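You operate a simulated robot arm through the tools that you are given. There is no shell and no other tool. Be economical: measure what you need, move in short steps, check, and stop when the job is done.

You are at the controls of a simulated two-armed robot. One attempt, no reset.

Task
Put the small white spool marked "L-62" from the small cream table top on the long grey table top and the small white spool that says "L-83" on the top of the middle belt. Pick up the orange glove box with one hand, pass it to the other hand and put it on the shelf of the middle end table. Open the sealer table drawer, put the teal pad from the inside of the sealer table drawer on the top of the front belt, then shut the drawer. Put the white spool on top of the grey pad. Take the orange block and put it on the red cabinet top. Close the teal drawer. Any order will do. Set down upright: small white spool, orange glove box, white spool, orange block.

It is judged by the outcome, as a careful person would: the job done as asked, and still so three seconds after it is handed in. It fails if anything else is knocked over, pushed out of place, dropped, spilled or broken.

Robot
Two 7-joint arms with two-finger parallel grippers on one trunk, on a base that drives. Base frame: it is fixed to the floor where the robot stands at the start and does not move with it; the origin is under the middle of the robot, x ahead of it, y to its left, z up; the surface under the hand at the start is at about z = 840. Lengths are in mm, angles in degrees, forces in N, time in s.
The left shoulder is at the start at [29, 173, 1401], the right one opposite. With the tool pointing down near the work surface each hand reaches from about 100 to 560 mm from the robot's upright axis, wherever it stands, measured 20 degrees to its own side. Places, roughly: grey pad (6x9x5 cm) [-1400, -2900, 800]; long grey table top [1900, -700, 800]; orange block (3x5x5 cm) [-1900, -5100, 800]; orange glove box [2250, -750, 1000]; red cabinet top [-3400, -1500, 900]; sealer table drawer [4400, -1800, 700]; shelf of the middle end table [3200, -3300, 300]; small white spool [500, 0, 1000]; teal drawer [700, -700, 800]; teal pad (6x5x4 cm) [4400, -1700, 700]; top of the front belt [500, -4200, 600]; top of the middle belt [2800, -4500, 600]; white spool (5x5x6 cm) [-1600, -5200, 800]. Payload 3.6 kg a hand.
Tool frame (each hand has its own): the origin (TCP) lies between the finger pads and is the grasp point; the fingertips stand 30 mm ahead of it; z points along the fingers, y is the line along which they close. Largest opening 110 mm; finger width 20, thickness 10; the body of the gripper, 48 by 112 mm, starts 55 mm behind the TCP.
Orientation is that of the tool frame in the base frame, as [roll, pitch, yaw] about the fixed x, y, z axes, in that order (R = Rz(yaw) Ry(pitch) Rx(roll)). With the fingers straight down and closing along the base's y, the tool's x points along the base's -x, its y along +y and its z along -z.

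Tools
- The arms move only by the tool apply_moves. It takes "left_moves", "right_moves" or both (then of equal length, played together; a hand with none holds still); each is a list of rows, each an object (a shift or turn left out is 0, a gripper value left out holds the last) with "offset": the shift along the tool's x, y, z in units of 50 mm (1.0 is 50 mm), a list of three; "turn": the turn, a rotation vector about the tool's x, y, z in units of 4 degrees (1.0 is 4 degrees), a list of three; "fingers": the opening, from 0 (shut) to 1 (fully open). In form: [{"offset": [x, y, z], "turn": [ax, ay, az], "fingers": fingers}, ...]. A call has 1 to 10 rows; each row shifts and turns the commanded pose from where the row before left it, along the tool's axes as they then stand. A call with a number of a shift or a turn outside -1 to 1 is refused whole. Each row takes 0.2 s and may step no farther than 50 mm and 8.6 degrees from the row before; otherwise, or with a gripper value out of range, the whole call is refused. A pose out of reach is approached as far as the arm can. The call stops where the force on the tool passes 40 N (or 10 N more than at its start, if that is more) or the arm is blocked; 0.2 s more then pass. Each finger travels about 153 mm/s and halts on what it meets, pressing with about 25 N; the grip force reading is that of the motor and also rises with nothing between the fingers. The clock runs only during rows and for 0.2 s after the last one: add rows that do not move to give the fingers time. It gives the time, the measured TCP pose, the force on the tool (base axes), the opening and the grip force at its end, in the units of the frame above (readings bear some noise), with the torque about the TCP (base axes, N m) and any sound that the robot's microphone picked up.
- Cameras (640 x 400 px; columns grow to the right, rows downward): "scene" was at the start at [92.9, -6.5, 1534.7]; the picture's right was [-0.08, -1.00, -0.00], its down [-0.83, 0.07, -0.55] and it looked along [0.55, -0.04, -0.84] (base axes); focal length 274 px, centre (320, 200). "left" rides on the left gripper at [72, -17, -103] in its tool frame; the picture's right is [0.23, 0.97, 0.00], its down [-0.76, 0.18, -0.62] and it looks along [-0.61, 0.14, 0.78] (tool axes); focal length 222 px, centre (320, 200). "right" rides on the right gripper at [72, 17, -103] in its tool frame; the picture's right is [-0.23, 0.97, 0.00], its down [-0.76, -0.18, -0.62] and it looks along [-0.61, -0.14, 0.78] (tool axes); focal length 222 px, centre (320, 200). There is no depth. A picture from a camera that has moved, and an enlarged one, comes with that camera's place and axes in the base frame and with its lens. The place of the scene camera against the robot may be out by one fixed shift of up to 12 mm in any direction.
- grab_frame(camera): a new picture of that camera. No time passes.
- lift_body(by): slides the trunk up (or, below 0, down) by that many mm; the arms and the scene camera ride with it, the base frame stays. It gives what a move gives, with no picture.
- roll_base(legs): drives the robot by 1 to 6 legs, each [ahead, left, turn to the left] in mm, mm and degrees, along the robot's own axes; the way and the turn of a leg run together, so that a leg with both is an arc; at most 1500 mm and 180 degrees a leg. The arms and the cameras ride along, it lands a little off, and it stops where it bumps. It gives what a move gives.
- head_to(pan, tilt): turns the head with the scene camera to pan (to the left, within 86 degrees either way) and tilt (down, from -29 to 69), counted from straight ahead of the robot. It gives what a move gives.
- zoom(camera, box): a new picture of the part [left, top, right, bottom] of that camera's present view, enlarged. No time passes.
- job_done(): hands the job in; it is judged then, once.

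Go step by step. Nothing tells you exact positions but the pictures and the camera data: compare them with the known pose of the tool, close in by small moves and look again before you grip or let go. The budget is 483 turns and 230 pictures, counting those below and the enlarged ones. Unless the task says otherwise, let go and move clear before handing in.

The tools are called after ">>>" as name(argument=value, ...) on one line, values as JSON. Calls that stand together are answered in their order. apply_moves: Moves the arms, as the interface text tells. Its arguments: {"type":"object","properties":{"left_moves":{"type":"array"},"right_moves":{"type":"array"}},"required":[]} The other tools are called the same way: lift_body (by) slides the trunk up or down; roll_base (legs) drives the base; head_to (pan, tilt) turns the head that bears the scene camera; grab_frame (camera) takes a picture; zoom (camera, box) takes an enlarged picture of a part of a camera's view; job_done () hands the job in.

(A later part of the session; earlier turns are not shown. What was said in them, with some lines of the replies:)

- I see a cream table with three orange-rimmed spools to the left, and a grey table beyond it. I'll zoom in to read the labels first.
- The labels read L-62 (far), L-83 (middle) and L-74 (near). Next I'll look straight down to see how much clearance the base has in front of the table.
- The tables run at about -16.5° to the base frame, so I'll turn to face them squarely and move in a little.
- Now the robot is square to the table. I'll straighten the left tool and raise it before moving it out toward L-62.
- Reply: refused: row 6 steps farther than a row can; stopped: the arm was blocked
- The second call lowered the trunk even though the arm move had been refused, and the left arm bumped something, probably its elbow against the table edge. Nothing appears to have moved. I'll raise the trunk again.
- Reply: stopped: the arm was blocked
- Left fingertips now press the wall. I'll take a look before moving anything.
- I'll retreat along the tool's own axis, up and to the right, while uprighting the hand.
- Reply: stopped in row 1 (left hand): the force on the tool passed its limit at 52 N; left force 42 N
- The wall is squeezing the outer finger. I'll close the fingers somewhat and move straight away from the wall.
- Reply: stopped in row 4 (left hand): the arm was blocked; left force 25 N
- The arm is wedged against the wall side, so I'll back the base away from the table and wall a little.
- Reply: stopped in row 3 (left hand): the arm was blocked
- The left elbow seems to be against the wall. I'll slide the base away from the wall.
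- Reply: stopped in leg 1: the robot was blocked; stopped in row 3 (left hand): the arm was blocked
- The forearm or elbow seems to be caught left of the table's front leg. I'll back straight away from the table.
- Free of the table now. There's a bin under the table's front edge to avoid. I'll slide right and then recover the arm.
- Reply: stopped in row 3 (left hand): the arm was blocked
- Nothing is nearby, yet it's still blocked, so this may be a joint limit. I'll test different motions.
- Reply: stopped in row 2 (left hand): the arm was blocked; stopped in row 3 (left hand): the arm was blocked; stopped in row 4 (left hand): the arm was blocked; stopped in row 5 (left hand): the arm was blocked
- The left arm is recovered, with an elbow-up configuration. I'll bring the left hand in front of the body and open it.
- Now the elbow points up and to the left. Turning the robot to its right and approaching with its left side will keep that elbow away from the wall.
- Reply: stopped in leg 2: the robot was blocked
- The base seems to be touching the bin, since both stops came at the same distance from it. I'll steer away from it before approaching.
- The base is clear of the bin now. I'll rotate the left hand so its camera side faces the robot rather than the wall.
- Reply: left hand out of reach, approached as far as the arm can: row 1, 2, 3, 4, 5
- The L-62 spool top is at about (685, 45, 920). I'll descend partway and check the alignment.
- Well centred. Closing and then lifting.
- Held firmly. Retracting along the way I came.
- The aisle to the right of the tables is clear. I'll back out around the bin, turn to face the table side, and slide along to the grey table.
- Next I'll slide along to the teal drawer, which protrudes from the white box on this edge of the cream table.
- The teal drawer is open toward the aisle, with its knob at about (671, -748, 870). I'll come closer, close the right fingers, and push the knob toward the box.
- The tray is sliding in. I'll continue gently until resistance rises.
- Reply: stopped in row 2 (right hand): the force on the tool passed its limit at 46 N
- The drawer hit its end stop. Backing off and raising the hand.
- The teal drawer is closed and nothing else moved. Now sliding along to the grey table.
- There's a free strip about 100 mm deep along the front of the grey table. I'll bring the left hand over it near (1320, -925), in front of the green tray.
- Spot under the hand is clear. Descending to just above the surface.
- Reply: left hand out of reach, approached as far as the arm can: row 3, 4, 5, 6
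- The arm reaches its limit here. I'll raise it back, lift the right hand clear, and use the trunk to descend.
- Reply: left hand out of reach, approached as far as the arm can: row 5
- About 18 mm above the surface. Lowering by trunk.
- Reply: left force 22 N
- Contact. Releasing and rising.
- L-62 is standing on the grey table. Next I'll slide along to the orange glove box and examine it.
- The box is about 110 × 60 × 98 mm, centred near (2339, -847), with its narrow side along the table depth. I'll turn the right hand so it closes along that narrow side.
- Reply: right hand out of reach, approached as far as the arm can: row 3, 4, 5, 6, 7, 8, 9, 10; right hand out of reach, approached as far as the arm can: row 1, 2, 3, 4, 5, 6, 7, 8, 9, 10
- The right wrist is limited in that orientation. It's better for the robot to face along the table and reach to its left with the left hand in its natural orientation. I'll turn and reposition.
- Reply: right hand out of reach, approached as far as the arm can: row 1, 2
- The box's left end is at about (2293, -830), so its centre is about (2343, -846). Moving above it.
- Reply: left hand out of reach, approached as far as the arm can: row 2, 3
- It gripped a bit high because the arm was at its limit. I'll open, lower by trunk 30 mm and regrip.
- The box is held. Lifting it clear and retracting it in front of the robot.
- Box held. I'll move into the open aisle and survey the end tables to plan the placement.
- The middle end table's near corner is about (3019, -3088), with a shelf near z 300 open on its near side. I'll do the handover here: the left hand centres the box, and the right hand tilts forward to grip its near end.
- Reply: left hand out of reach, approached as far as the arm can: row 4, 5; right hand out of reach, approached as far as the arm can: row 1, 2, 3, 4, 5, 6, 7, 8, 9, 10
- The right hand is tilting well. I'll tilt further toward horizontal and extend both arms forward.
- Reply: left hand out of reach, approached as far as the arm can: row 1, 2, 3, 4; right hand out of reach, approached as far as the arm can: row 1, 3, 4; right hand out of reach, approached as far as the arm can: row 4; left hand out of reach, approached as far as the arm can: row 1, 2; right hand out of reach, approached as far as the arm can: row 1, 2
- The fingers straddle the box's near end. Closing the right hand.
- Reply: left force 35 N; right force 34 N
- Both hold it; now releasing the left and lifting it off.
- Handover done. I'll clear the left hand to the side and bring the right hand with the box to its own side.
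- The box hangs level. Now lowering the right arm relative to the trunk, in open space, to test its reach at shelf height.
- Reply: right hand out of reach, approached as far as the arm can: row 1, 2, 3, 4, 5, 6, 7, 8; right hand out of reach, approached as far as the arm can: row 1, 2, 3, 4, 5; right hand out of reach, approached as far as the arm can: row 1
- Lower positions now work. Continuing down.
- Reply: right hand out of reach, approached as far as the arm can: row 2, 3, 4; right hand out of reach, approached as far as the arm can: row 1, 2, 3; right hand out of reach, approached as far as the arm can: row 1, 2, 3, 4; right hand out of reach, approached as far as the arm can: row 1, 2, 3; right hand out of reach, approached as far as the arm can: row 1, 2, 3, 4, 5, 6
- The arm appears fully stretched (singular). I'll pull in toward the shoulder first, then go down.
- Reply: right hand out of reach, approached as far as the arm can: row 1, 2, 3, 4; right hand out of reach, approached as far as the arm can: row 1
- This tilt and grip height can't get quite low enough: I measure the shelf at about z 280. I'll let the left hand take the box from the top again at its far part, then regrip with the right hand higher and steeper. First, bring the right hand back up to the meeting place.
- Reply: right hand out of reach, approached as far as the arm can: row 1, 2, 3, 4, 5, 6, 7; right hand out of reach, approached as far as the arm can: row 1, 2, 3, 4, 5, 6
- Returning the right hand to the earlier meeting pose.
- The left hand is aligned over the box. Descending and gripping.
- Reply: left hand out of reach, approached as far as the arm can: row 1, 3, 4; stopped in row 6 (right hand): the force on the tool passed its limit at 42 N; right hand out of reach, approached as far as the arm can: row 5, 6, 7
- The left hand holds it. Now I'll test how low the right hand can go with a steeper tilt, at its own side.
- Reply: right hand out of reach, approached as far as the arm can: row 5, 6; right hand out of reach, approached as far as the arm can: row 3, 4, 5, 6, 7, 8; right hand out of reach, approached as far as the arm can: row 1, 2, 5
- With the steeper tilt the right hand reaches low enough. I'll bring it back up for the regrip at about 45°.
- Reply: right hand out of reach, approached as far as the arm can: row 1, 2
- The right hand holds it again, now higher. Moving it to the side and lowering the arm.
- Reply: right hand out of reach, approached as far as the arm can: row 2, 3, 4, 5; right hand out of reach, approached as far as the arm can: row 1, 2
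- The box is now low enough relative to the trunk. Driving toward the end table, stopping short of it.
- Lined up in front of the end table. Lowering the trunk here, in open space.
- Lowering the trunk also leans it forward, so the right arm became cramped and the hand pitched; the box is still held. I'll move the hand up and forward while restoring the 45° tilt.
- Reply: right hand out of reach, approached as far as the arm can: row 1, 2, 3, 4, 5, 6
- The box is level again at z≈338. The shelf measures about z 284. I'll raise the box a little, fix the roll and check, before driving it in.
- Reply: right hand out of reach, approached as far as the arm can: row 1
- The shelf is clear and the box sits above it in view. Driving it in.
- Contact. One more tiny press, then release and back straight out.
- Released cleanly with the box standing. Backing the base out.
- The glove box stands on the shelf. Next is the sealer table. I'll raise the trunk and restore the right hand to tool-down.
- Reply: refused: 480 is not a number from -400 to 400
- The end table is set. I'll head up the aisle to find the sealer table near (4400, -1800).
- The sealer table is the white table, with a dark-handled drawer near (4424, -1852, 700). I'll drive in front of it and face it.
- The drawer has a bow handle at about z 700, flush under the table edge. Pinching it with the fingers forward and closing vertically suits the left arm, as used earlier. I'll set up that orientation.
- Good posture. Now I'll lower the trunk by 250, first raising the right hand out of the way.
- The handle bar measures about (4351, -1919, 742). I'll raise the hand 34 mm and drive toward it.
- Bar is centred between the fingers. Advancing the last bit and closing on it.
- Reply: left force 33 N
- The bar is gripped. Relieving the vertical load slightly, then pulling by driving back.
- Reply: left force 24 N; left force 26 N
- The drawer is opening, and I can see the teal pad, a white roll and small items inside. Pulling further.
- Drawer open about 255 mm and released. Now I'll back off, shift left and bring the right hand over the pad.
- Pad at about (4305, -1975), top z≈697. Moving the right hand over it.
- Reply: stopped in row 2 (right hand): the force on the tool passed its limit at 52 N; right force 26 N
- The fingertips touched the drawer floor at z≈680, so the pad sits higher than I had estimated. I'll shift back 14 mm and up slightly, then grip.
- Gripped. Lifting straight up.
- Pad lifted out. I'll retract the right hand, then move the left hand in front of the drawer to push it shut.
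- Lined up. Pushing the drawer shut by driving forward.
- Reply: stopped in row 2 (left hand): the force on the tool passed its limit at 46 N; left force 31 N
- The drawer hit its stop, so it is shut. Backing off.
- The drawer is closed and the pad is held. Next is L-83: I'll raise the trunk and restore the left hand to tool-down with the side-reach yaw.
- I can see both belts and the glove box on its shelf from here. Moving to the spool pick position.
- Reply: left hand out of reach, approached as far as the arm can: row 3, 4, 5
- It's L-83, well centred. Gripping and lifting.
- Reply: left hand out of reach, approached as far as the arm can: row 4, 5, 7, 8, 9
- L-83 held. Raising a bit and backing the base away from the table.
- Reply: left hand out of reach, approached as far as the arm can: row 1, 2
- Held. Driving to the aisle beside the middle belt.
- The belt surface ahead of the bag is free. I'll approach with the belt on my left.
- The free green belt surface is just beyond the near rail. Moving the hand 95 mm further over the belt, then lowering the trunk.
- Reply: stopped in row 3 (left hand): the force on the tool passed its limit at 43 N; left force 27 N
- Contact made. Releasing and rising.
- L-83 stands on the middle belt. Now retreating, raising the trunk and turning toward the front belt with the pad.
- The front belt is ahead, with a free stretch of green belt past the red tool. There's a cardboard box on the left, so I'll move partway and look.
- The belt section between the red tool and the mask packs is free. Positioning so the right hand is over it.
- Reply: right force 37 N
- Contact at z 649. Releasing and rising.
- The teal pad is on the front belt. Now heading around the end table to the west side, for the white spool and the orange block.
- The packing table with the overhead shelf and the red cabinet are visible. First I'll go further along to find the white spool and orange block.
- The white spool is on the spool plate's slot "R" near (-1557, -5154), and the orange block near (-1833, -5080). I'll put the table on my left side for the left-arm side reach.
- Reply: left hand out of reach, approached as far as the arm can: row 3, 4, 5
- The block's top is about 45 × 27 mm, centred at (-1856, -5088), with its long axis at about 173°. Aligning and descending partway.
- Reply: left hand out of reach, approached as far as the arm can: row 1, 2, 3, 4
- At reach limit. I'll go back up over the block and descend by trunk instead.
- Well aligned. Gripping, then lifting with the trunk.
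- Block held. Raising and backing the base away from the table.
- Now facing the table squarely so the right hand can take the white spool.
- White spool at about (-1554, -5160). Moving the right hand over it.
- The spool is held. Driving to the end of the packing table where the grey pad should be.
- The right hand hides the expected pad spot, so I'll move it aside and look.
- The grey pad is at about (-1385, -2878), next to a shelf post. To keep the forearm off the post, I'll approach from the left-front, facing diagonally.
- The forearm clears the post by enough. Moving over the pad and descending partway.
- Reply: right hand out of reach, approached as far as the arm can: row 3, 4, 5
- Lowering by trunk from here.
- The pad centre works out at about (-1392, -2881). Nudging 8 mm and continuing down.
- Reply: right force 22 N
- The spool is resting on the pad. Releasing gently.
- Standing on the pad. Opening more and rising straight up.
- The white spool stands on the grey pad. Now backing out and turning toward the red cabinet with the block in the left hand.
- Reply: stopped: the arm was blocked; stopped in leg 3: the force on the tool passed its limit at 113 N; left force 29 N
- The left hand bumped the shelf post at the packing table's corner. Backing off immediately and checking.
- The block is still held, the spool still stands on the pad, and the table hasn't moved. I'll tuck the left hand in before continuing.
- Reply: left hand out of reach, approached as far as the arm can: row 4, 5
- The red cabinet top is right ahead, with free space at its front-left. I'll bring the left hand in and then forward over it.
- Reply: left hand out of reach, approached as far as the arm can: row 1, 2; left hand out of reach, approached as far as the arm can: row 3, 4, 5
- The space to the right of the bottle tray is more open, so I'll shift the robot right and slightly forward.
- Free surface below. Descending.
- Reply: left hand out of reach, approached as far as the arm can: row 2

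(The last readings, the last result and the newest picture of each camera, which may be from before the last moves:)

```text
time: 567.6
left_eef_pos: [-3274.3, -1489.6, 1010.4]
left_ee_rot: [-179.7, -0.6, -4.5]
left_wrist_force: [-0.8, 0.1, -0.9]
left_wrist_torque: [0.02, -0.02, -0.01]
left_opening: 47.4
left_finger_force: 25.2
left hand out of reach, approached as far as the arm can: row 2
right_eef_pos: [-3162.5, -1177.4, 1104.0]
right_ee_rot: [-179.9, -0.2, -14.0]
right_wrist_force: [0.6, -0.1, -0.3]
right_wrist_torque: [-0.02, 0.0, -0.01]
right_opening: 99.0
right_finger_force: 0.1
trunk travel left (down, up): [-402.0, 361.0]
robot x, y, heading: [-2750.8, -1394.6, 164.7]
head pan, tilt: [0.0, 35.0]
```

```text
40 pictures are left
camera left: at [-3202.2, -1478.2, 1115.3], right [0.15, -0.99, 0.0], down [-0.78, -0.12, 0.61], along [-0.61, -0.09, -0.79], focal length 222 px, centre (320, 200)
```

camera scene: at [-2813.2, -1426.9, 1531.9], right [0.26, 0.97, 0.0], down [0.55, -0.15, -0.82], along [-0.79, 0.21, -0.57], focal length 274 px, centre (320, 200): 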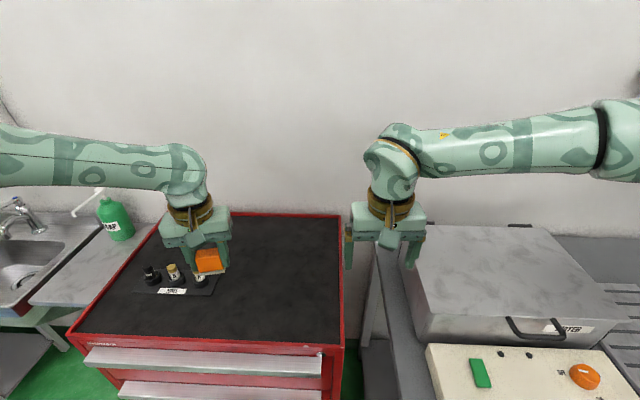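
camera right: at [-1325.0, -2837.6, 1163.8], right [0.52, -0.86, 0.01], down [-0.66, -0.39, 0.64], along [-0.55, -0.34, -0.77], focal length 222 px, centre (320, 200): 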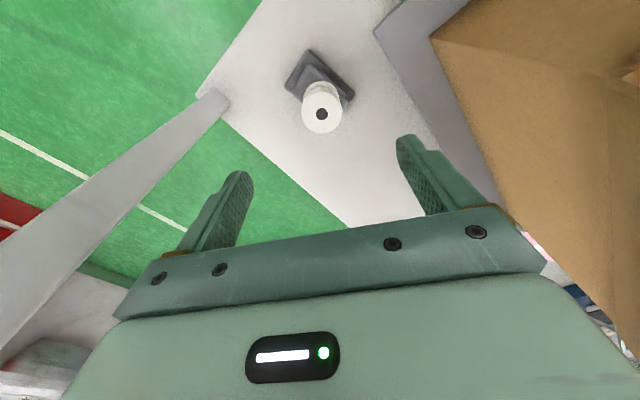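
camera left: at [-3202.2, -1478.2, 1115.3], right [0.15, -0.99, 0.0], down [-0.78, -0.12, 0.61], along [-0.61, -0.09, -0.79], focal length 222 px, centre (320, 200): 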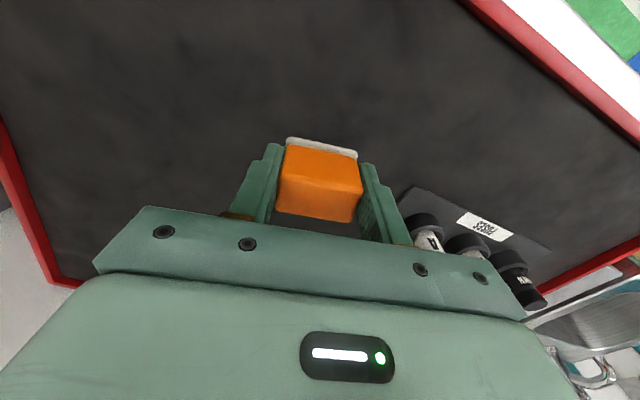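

>>> lift_body(by=-20)

>>> lift_body(by=-8)

>>> lift_body(by=-8)

>>> grab_frame(camera="left")

```text
time: 568.3
left_eef_pos: [-3273.5, -1490.5, 992.4]
left_ee_rot: [-179.7, -0.7, -4.5]
left_wrist_force: [-0.3, 0.0, 0.0]
left_wrist_torque: [-0.01, 0.03, -0.01]
left_opening: 47.2
left_finger_force: 25.3
right_eef_pos: [-3162.8, -1176.3, 1084.2]
right_ee_rot: [-179.9, -0.1, -14.0]
right_wrist_force: [0.7, -0.1, 0.7]
right_wrist_torque: [0.0, 0.02, -0.03]
right_opening: 99.0
right_finger_force: 0.1
trunk travel left (down, up): [-382.0, 381.0]
robot x, y, heading: [-2750.7, -1396.4, 165.3]
head pan, tilt: [0.0, 35.0]
```

```text
time: 568.8
left_eef_pos: [-3274.0, -1490.3, 983.4]
left_ee_rot: [-179.7, -0.8, -4.2]
left_wrist_force: [-0.3, 0.8, -0.2]
left_wrist_torque: [0.0, -0.03, 0.02]
left_opening: 47.5
left_finger_force: 24.5
right_eef_pos: [-3162.6, -1176.4, 1075.0]
right_ee_rot: [-179.9, -0.3, -14.1]
right_wrist_force: [-0.4, 0.2, 0.5]
right_wrist_torque: [0.03, 0.02, -0.01]
right_opening: 98.9
right_finger_force: 0.1
trunk travel left (down, up): [-374.0, 389.0]
robot x, y, heading: [-2751.7, -1396.2, 164.9]
head pan, tilt: [0.0, 35.0]
```

```text
time: 569.4
left_eef_pos: [-3274.0, -1489.7, 980.8]
left_ee_rot: [-179.4, -0.2, -4.3]
left_wrist_force: [12.0, -3.3, 20.0]
left_wrist_torque: [-0.34, -0.24, 0.09]
left_opening: 47.3
left_finger_force: 24.4
right_eef_pos: [-3159.2, -1177.0, 1069.4]
right_ee_rot: [-179.9, -0.1, -13.8]
right_wrist_force: [-0.2, 0.6, 0.2]
right_wrist_torque: [0.01, 0.01, 0.02]
right_opening: 98.9
right_finger_force: 0.0
trunk travel left (down, up): [-367.0, 397.0]
robot x, y, heading: [-2751.0, -1396.1, 165.2]
head pan, tilt: [0.0, 35.0]
stopped: the force on the tool passed its limit at 42 N (the readings are from after the stop); the commanded pose is now the measured one
```

```text
39 pictures are left
camera left: at [-3200.4, -1478.5, 1084.7], right [0.15, -0.99, -0.01], down [-0.78, -0.13, 0.62], along [-0.61, -0.09, -0.79], focal length 222 px, centre (320, 200)
```

left: 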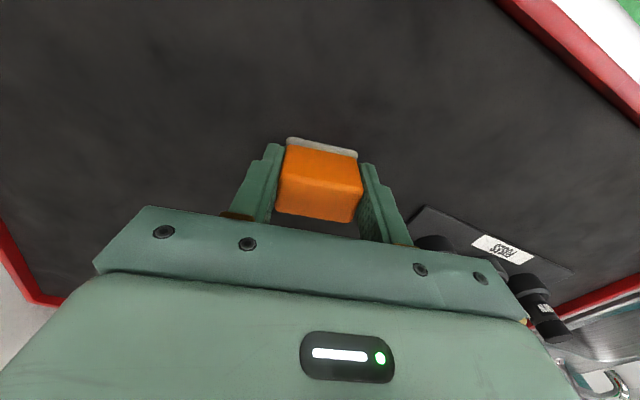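

Contact at z≈981, so the top is at about z 940. Releasing and rising.

>>> apply_moves(left_moves=[{"offset": [0, 0, -0.03]}, {"fingers": 0.55}, {"fingers": 0.65}, {}])

>>> grab_frame(camera="left")

```text
time: 570.4
left_eef_pos: [-3276.8, -1489.8, 979.0]
left_ee_rot: [-179.6, -0.3, -4.3]
left_wrist_force: [-0.7, -0.5, 0.5]
left_wrist_torque: [-0.01, 0.01, 0.01]
left_opening: 71.6
left_finger_force: 0.1
right_eef_pos: [-3163.0, -1177.1, 1068.9]
right_ee_rot: [-179.9, -0.3, -14.0]
right_wrist_force: [-0.3, -0.2, -0.1]
right_wrist_torque: [0.05, 0.0, 0.0]
right_opening: 99.2
right_finger_force: 0.2
trunk travel left (down, up): [-367.0, 397.0]
robot x, y, heading: [-2751.6, -1400.8, 165.3]
head pan, tilt: [0.0, 35.0]
```

```text
38 pictures are left
camera left: at [-3203.9, -1478.2, 1083.6], right [0.15, -0.99, -0.01], down [-0.78, -0.12, 0.62], along [-0.61, -0.09, -0.79], focal length 222 px, centre (320, 200)
```

left: 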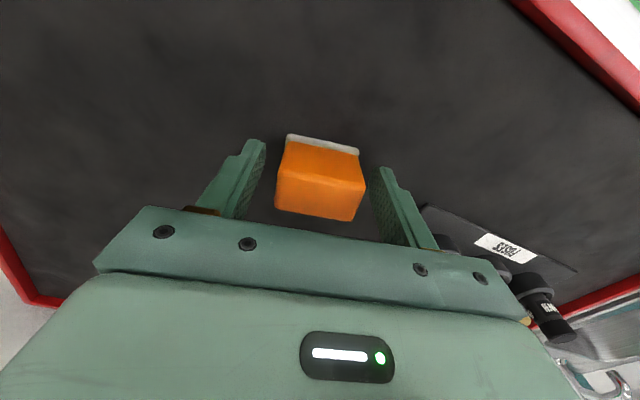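

>>> apply_moves(left_moves=[{"offset": [0, 0, -0.4]}, {"offset": [0, 0, -0.7]}, {"offset": [0, 0, -0.8]}, {"offset": [0, 0, -0.8]}, {"offset": [0, 0, -0.6]}])

>>> grab_frame(camera="left")

```text
time: 571.6
left_eef_pos: [-3275.8, -1491.4, 1145.6]
left_ee_rot: [-179.5, -0.2, -4.3]
left_wrist_force: [0.1, -0.1, -0.2]
left_wrist_torque: [0.02, -0.01, 0.0]
left_opening: 71.5
left_finger_force: 0.0
right_eef_pos: [-3161.9, -1176.9, 1068.6]
right_ee_rot: [-180.0, -0.2, -14.0]
right_wrist_force: [0.6, 1.2, 0.5]
right_wrist_torque: [0.02, -0.03, 0.01]
right_opening: 99.1
right_finger_force: 0.1
trunk travel left (down, up): [-367.0, 397.0]
robot x, y, heading: [-2747.9, -1395.9, 165.1]
head pan, tilt: [0.0, 35.0]
```

```text
37 pictures are left
camera left: at [-3203.1, -1479.5, 1250.9], right [0.15, -0.99, -0.01], down [-0.78, -0.12, 0.62], along [-0.61, -0.09, -0.79], focal length 222 px, centre (320, 200)
```

left: 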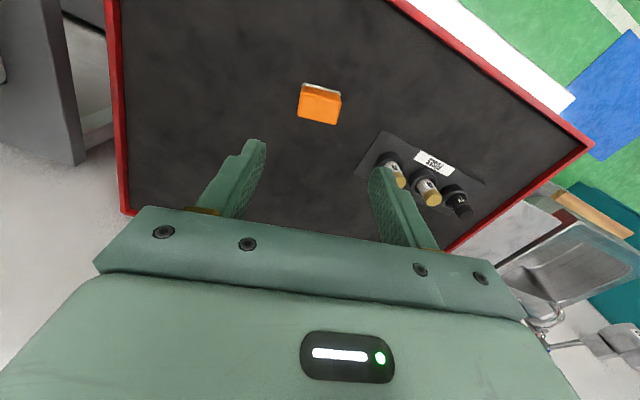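

The orange block stands on the red cabinet top and the bottles are undisturbed. Backing away, with a last look.

>>> roll_base(legs=[[-450, 0, 0]])

>>> grab_frame(camera="scene")

>>> head_to(pan=86, tilt=20)

>>> grab_frame(camera="scene")

```text
time: 574.3
left_eef_pos: [-2844.2, -1607.2, 1145.5]
left_ee_rot: [-179.5, -0.3, -4.1]
left_wrist_force: [0.0, 0.6, -0.2]
left_wrist_torque: [-0.02, 0.0, 0.03]
left_opening: 71.5
left_finger_force: 0.0
right_eef_pos: [-2730.5, -1292.2, 1067.7]
right_ee_rot: [-179.9, -0.2, -13.9]
right_wrist_force: [1.3, 0.1, -0.1]
right_wrist_torque: [0.01, 0.01, 0.06]
right_opening: 98.9
right_finger_force: 0.0
trunk travel left (down, up): [-367.0, 397.0]
robot x, y, heading: [-2316.2, -1512.0, 165.1]
head pan, tilt: [0.0, 35.0]
```

```text
36 pictures are left
camera scene: at [-2453.8, -1476.2, 1415.3], right [0.26, 0.97, 0.0], down [0.55, -0.15, -0.82], along [-0.79, 0.21, -0.57], focal length 274 px, centre (320, 200)
```

scene: 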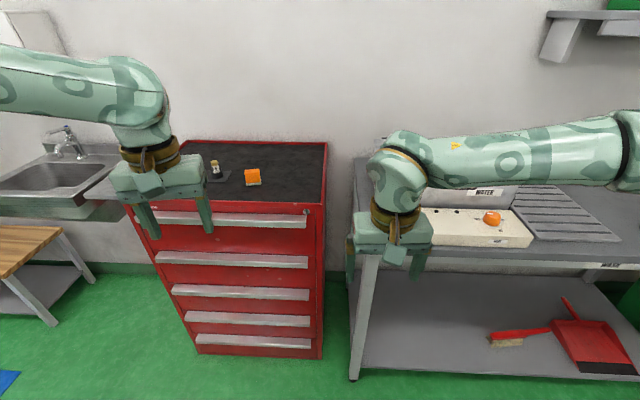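

```text
time: 575.9
left_eef_pos: [-2844.2, -1605.7, 1145.7]
left_ee_rot: [-179.5, -0.2, -4.3]
left_wrist_force: [0.3, 0.3, 0.4]
left_wrist_torque: [-0.01, -0.02, -0.02]
left_opening: 71.5
left_finger_force: 0.0
right_eef_pos: [-2730.8, -1292.6, 1068.4]
right_ee_rot: [-179.9, -0.2, -14.0]
right_wrist_force: [-0.3, 0.5, 0.0]
right_wrist_torque: [0.01, 0.0, 0.02]
right_opening: 98.8
right_finger_force: 0.0
trunk travel left (down, up): [-367.0, 397.0]
robot x, y, heading: [-2316.0, -1515.5, 164.9]
head pan, tilt: [85.9, 20.0]
```

```text
35 pictures are left
camera scene: at [-2399.7, -1586.7, 1439.1], right [-0.95, 0.32, 0.0], down [0.11, 0.32, -0.94], along [-0.3, -0.89, -0.34], focal length 274 px, centre (320, 200)
```

scene: 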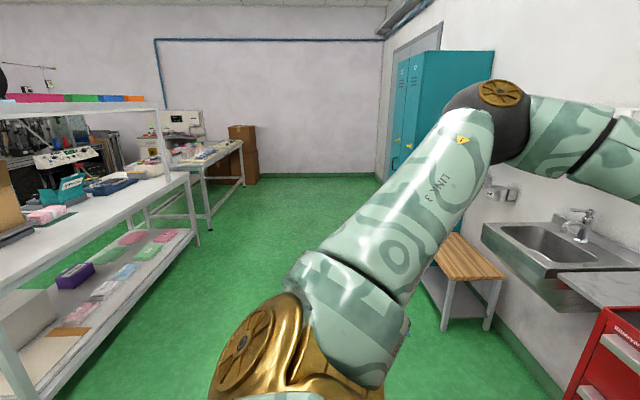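

The block is fine. One more glance to confirm the spool on the pad.

>>> roll_base(legs=[[0, 0, 40]])

>>> grab_frame(camera="scene")

```text
time: 578.2
left_eef_pos: [-2656.3, -1926.3, 1146.8]
left_ee_rot: [-179.5, -0.4, 36.4]
left_wrist_force: [0.2, 0.0, 0.0]
left_wrist_torque: [0.0, 0.02, -0.02]
left_opening: 71.3
left_finger_force: 0.1
right_eef_pos: [-2773.5, -1612.6, 1067.1]
right_ee_rot: [-179.9, -0.2, 26.7]
right_wrist_force: [-0.4, -1.0, -0.4]
right_wrist_torque: [-0.01, -0.01, -0.03]
right_opening: 99.0
right_finger_force: 0.1
trunk travel left (down, up): [-367.0, 397.0]
robot x, y, heading: [-2316.6, -1508.7, -154.3]
head pan, tilt: [85.9, 20.0]
```

```text
34 pictures are left
camera scene: at [-2331.3, -1623.1, 1439.1], right [-0.93, -0.37, 0.0], down [-0.13, 0.32, -0.94], along [0.35, -0.87, -0.34], focal length 274 px, centre (320, 200)
```

scene: 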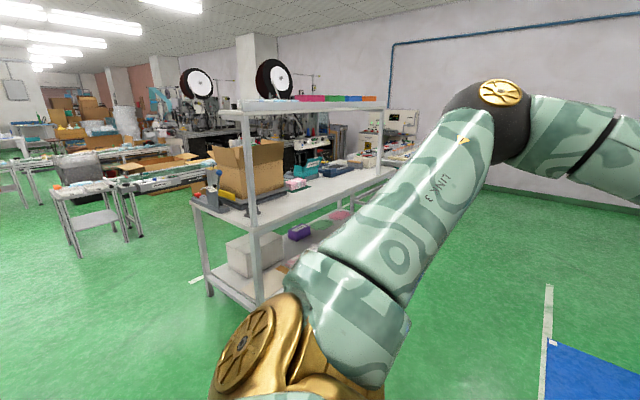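

>>> zoom(camera="scene", box=[190, 130, 310, 230])

```text
4.00 times, centred on (250, 180) of scene
camera zoom: at [-2331.3, -1623.1, 1439.1], right [-0.93, -0.37, 0.0], down [-0.13, 0.32, -0.94], along [0.35, -0.87, -0.34], focal length 1097 px, centre (600, 280)
```

zoom: 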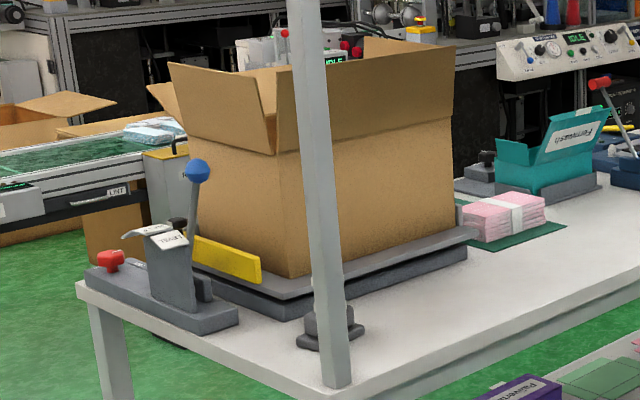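

The post may be hiding the spool in this view. I'll shift viewpoint to check.

>>> roll_base(legs=[[-350, 0, 0]])

>>> zoom(camera="scene", box=[190, 130, 350, 250])

```text
time: 580.6
left_eef_pos: [-2341.0, -1770.4, 1146.2]
left_ee_rot: [-179.5, -0.3, 36.2]
left_wrist_force: [0.5, 0.2, 0.6]
left_wrist_torque: [-0.03, 0.0, 0.02]
left_opening: 71.3
left_finger_force: 0.1
right_eef_pos: [-2459.3, -1458.0, 1067.0]
right_ee_rot: [-179.9, -0.3, 26.5]
right_wrist_force: [-0.1, -0.1, 0.1]
right_wrist_torque: [-0.02, 0.0, -0.02]
right_opening: 99.1
right_finger_force: 0.1
trunk travel left (down, up): [-367.0, 397.0]
robot x, y, heading: [-2000.9, -1359.1, -154.4]
head pan, tilt: [85.9, 20.0]
stopped in leg 1: the robot was blocked; the commanded pose is now the measured one
```

```text
3.33 times, centred on (270, 190) of scene
camera zoom: at [-2015.7, -1468.4, 1439.2], right [-0.93, -0.37, 0.0], down [-0.12, 0.32, -0.94], along [0.34, -0.87, -0.34], focal length 914 px, centre (487, 233)
```

zoom: 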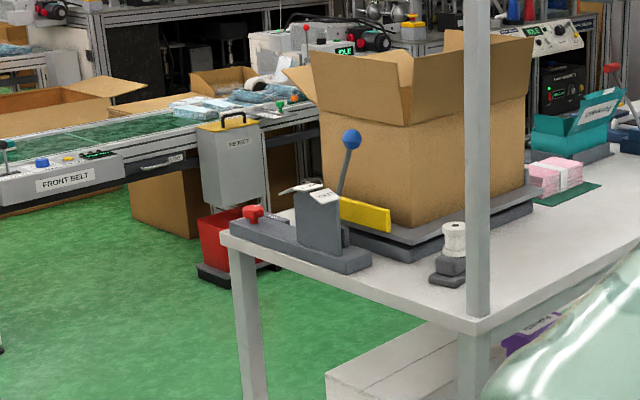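

The spool stands upright on the grey pad. The base touched something at the very end of that move, so I'll pull forward a bit and check.

>>> roll_base(legs=[[150, 0, 0]])

>>> roll_base(legs=[[0, 0, 100]])

>>> head_to(pan=50, tilt=35)

>>> grab_frame(camera="scene")

```text
time: 582.0
left_eef_pos: [-2477.8, -1836.8, 1145.7]
left_ee_rot: [-179.5, -0.4, 36.3]
left_wrist_force: [-0.4, -0.3, 0.1]
left_wrist_torque: [0.02, -0.04, 0.0]
left_opening: 71.5
left_finger_force: 0.0
right_eef_pos: [-2595.2, -1523.3, 1067.7]
right_ee_rot: [-179.9, -0.3, 26.6]
right_wrist_force: [0.0, 0.3, -0.6]
right_wrist_torque: [0.01, -0.03, 0.01]
right_opening: 98.8
right_finger_force: 0.1
trunk travel left (down, up): [-367.0, 397.0]
robot x, y, heading: [-2136.8, -1424.5, -154.4]
head pan, tilt: [85.9, 20.0]
```

```text
time: 586.6
left_eef_pos: [-1671.2, -1683.1, 1146.5]
left_ee_rot: [-179.4, -0.3, 136.5]
left_wrist_force: [-0.8, 0.1, 0.1]
left_wrist_torque: [-0.03, -0.01, 0.0]
left_opening: 71.6
left_finger_force: 0.1
right_eef_pos: [-1957.8, -1854.6, 1067.4]
right_ee_rot: [-179.9, -0.3, 126.9]
right_wrist_force: [-0.3, 0.2, 0.3]
right_wrist_torque: [0.01, -0.03, 0.01]
right_opening: 99.1
right_finger_force: 0.0
trunk travel left (down, up): [-367.0, 397.0]
robot x, y, heading: [-2134.8, -1421.7, -54.2]
head pan, tilt: [85.9, 20.0]
```

```text
time: 587.6
left_eef_pos: [-1671.9, -1683.0, 1145.2]
left_ee_rot: [-179.4, -0.2, 136.5]
left_wrist_force: [0.6, -0.2, -0.2]
left_wrist_torque: [0.01, 0.0, 0.0]
left_opening: 71.7
left_finger_force: 0.1
right_eef_pos: [-1958.6, -1854.8, 1068.0]
right_ee_rot: [-180.0, -0.3, 126.8]
right_wrist_force: [-0.3, 0.2, 0.4]
right_wrist_torque: [-0.03, 0.03, 0.01]
right_opening: 99.1
right_finger_force: 0.1
trunk travel left (down, up): [-367.0, 397.0]
robot x, y, heading: [-2136.9, -1420.4, -54.1]
head pan, tilt: [50.0, 35.0]
```

```text
31 pictures are left
camera scene: at [-2017.4, -1474.7, 1415.3], right [-0.07, -1.0, 0.0], down [-0.57, 0.04, -0.82], along [0.82, -0.06, -0.57], focal length 274 px, centre (320, 200)
```

scene: 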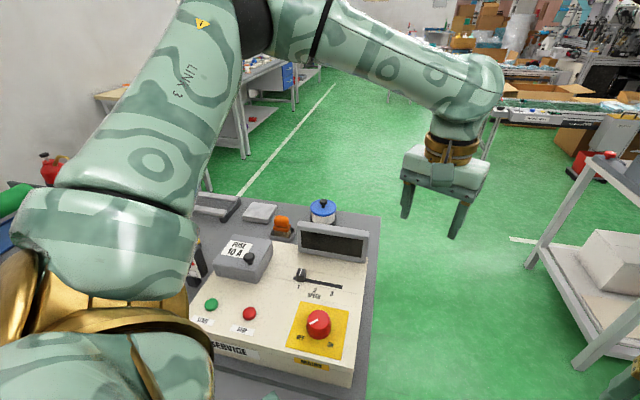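

Everything I can see is in place: the machine table behind me is undisturbed, nothing is in either hand, and the arms are clear. Handing in.

>>> job_done()

```text
The job is handed in.
```

The job is handed in with every item done, though I bumped a few things along the way:

- **L-62 spool:** standing on the long grey table.
- **L-83 spool:** standing on the middle belt.
- **Orange glove box:** picked up with the left hand, passed to the right, and standing on the shelf of the middle end table. I passed it back and forth once more to get a higher grip.
- **Sealer table drawer:** opened, teal pad moved to the front belt, drawer shut.
- **White spool:** upright on the grey pad.
- **Orange block:** on the red cabinet top.
- **Teal drawer:** closed.

**Bumps:** the base stopped twice near the floor bin by the cream table, and once at the end when backing up, probably against the machine table near the cabinet. The left arm wedged against the wall and cream table early on, and later the left hand hit the packing-table shelf post hard (113 N). I looked afterwards, and nothing appeared to have moved or fallen.
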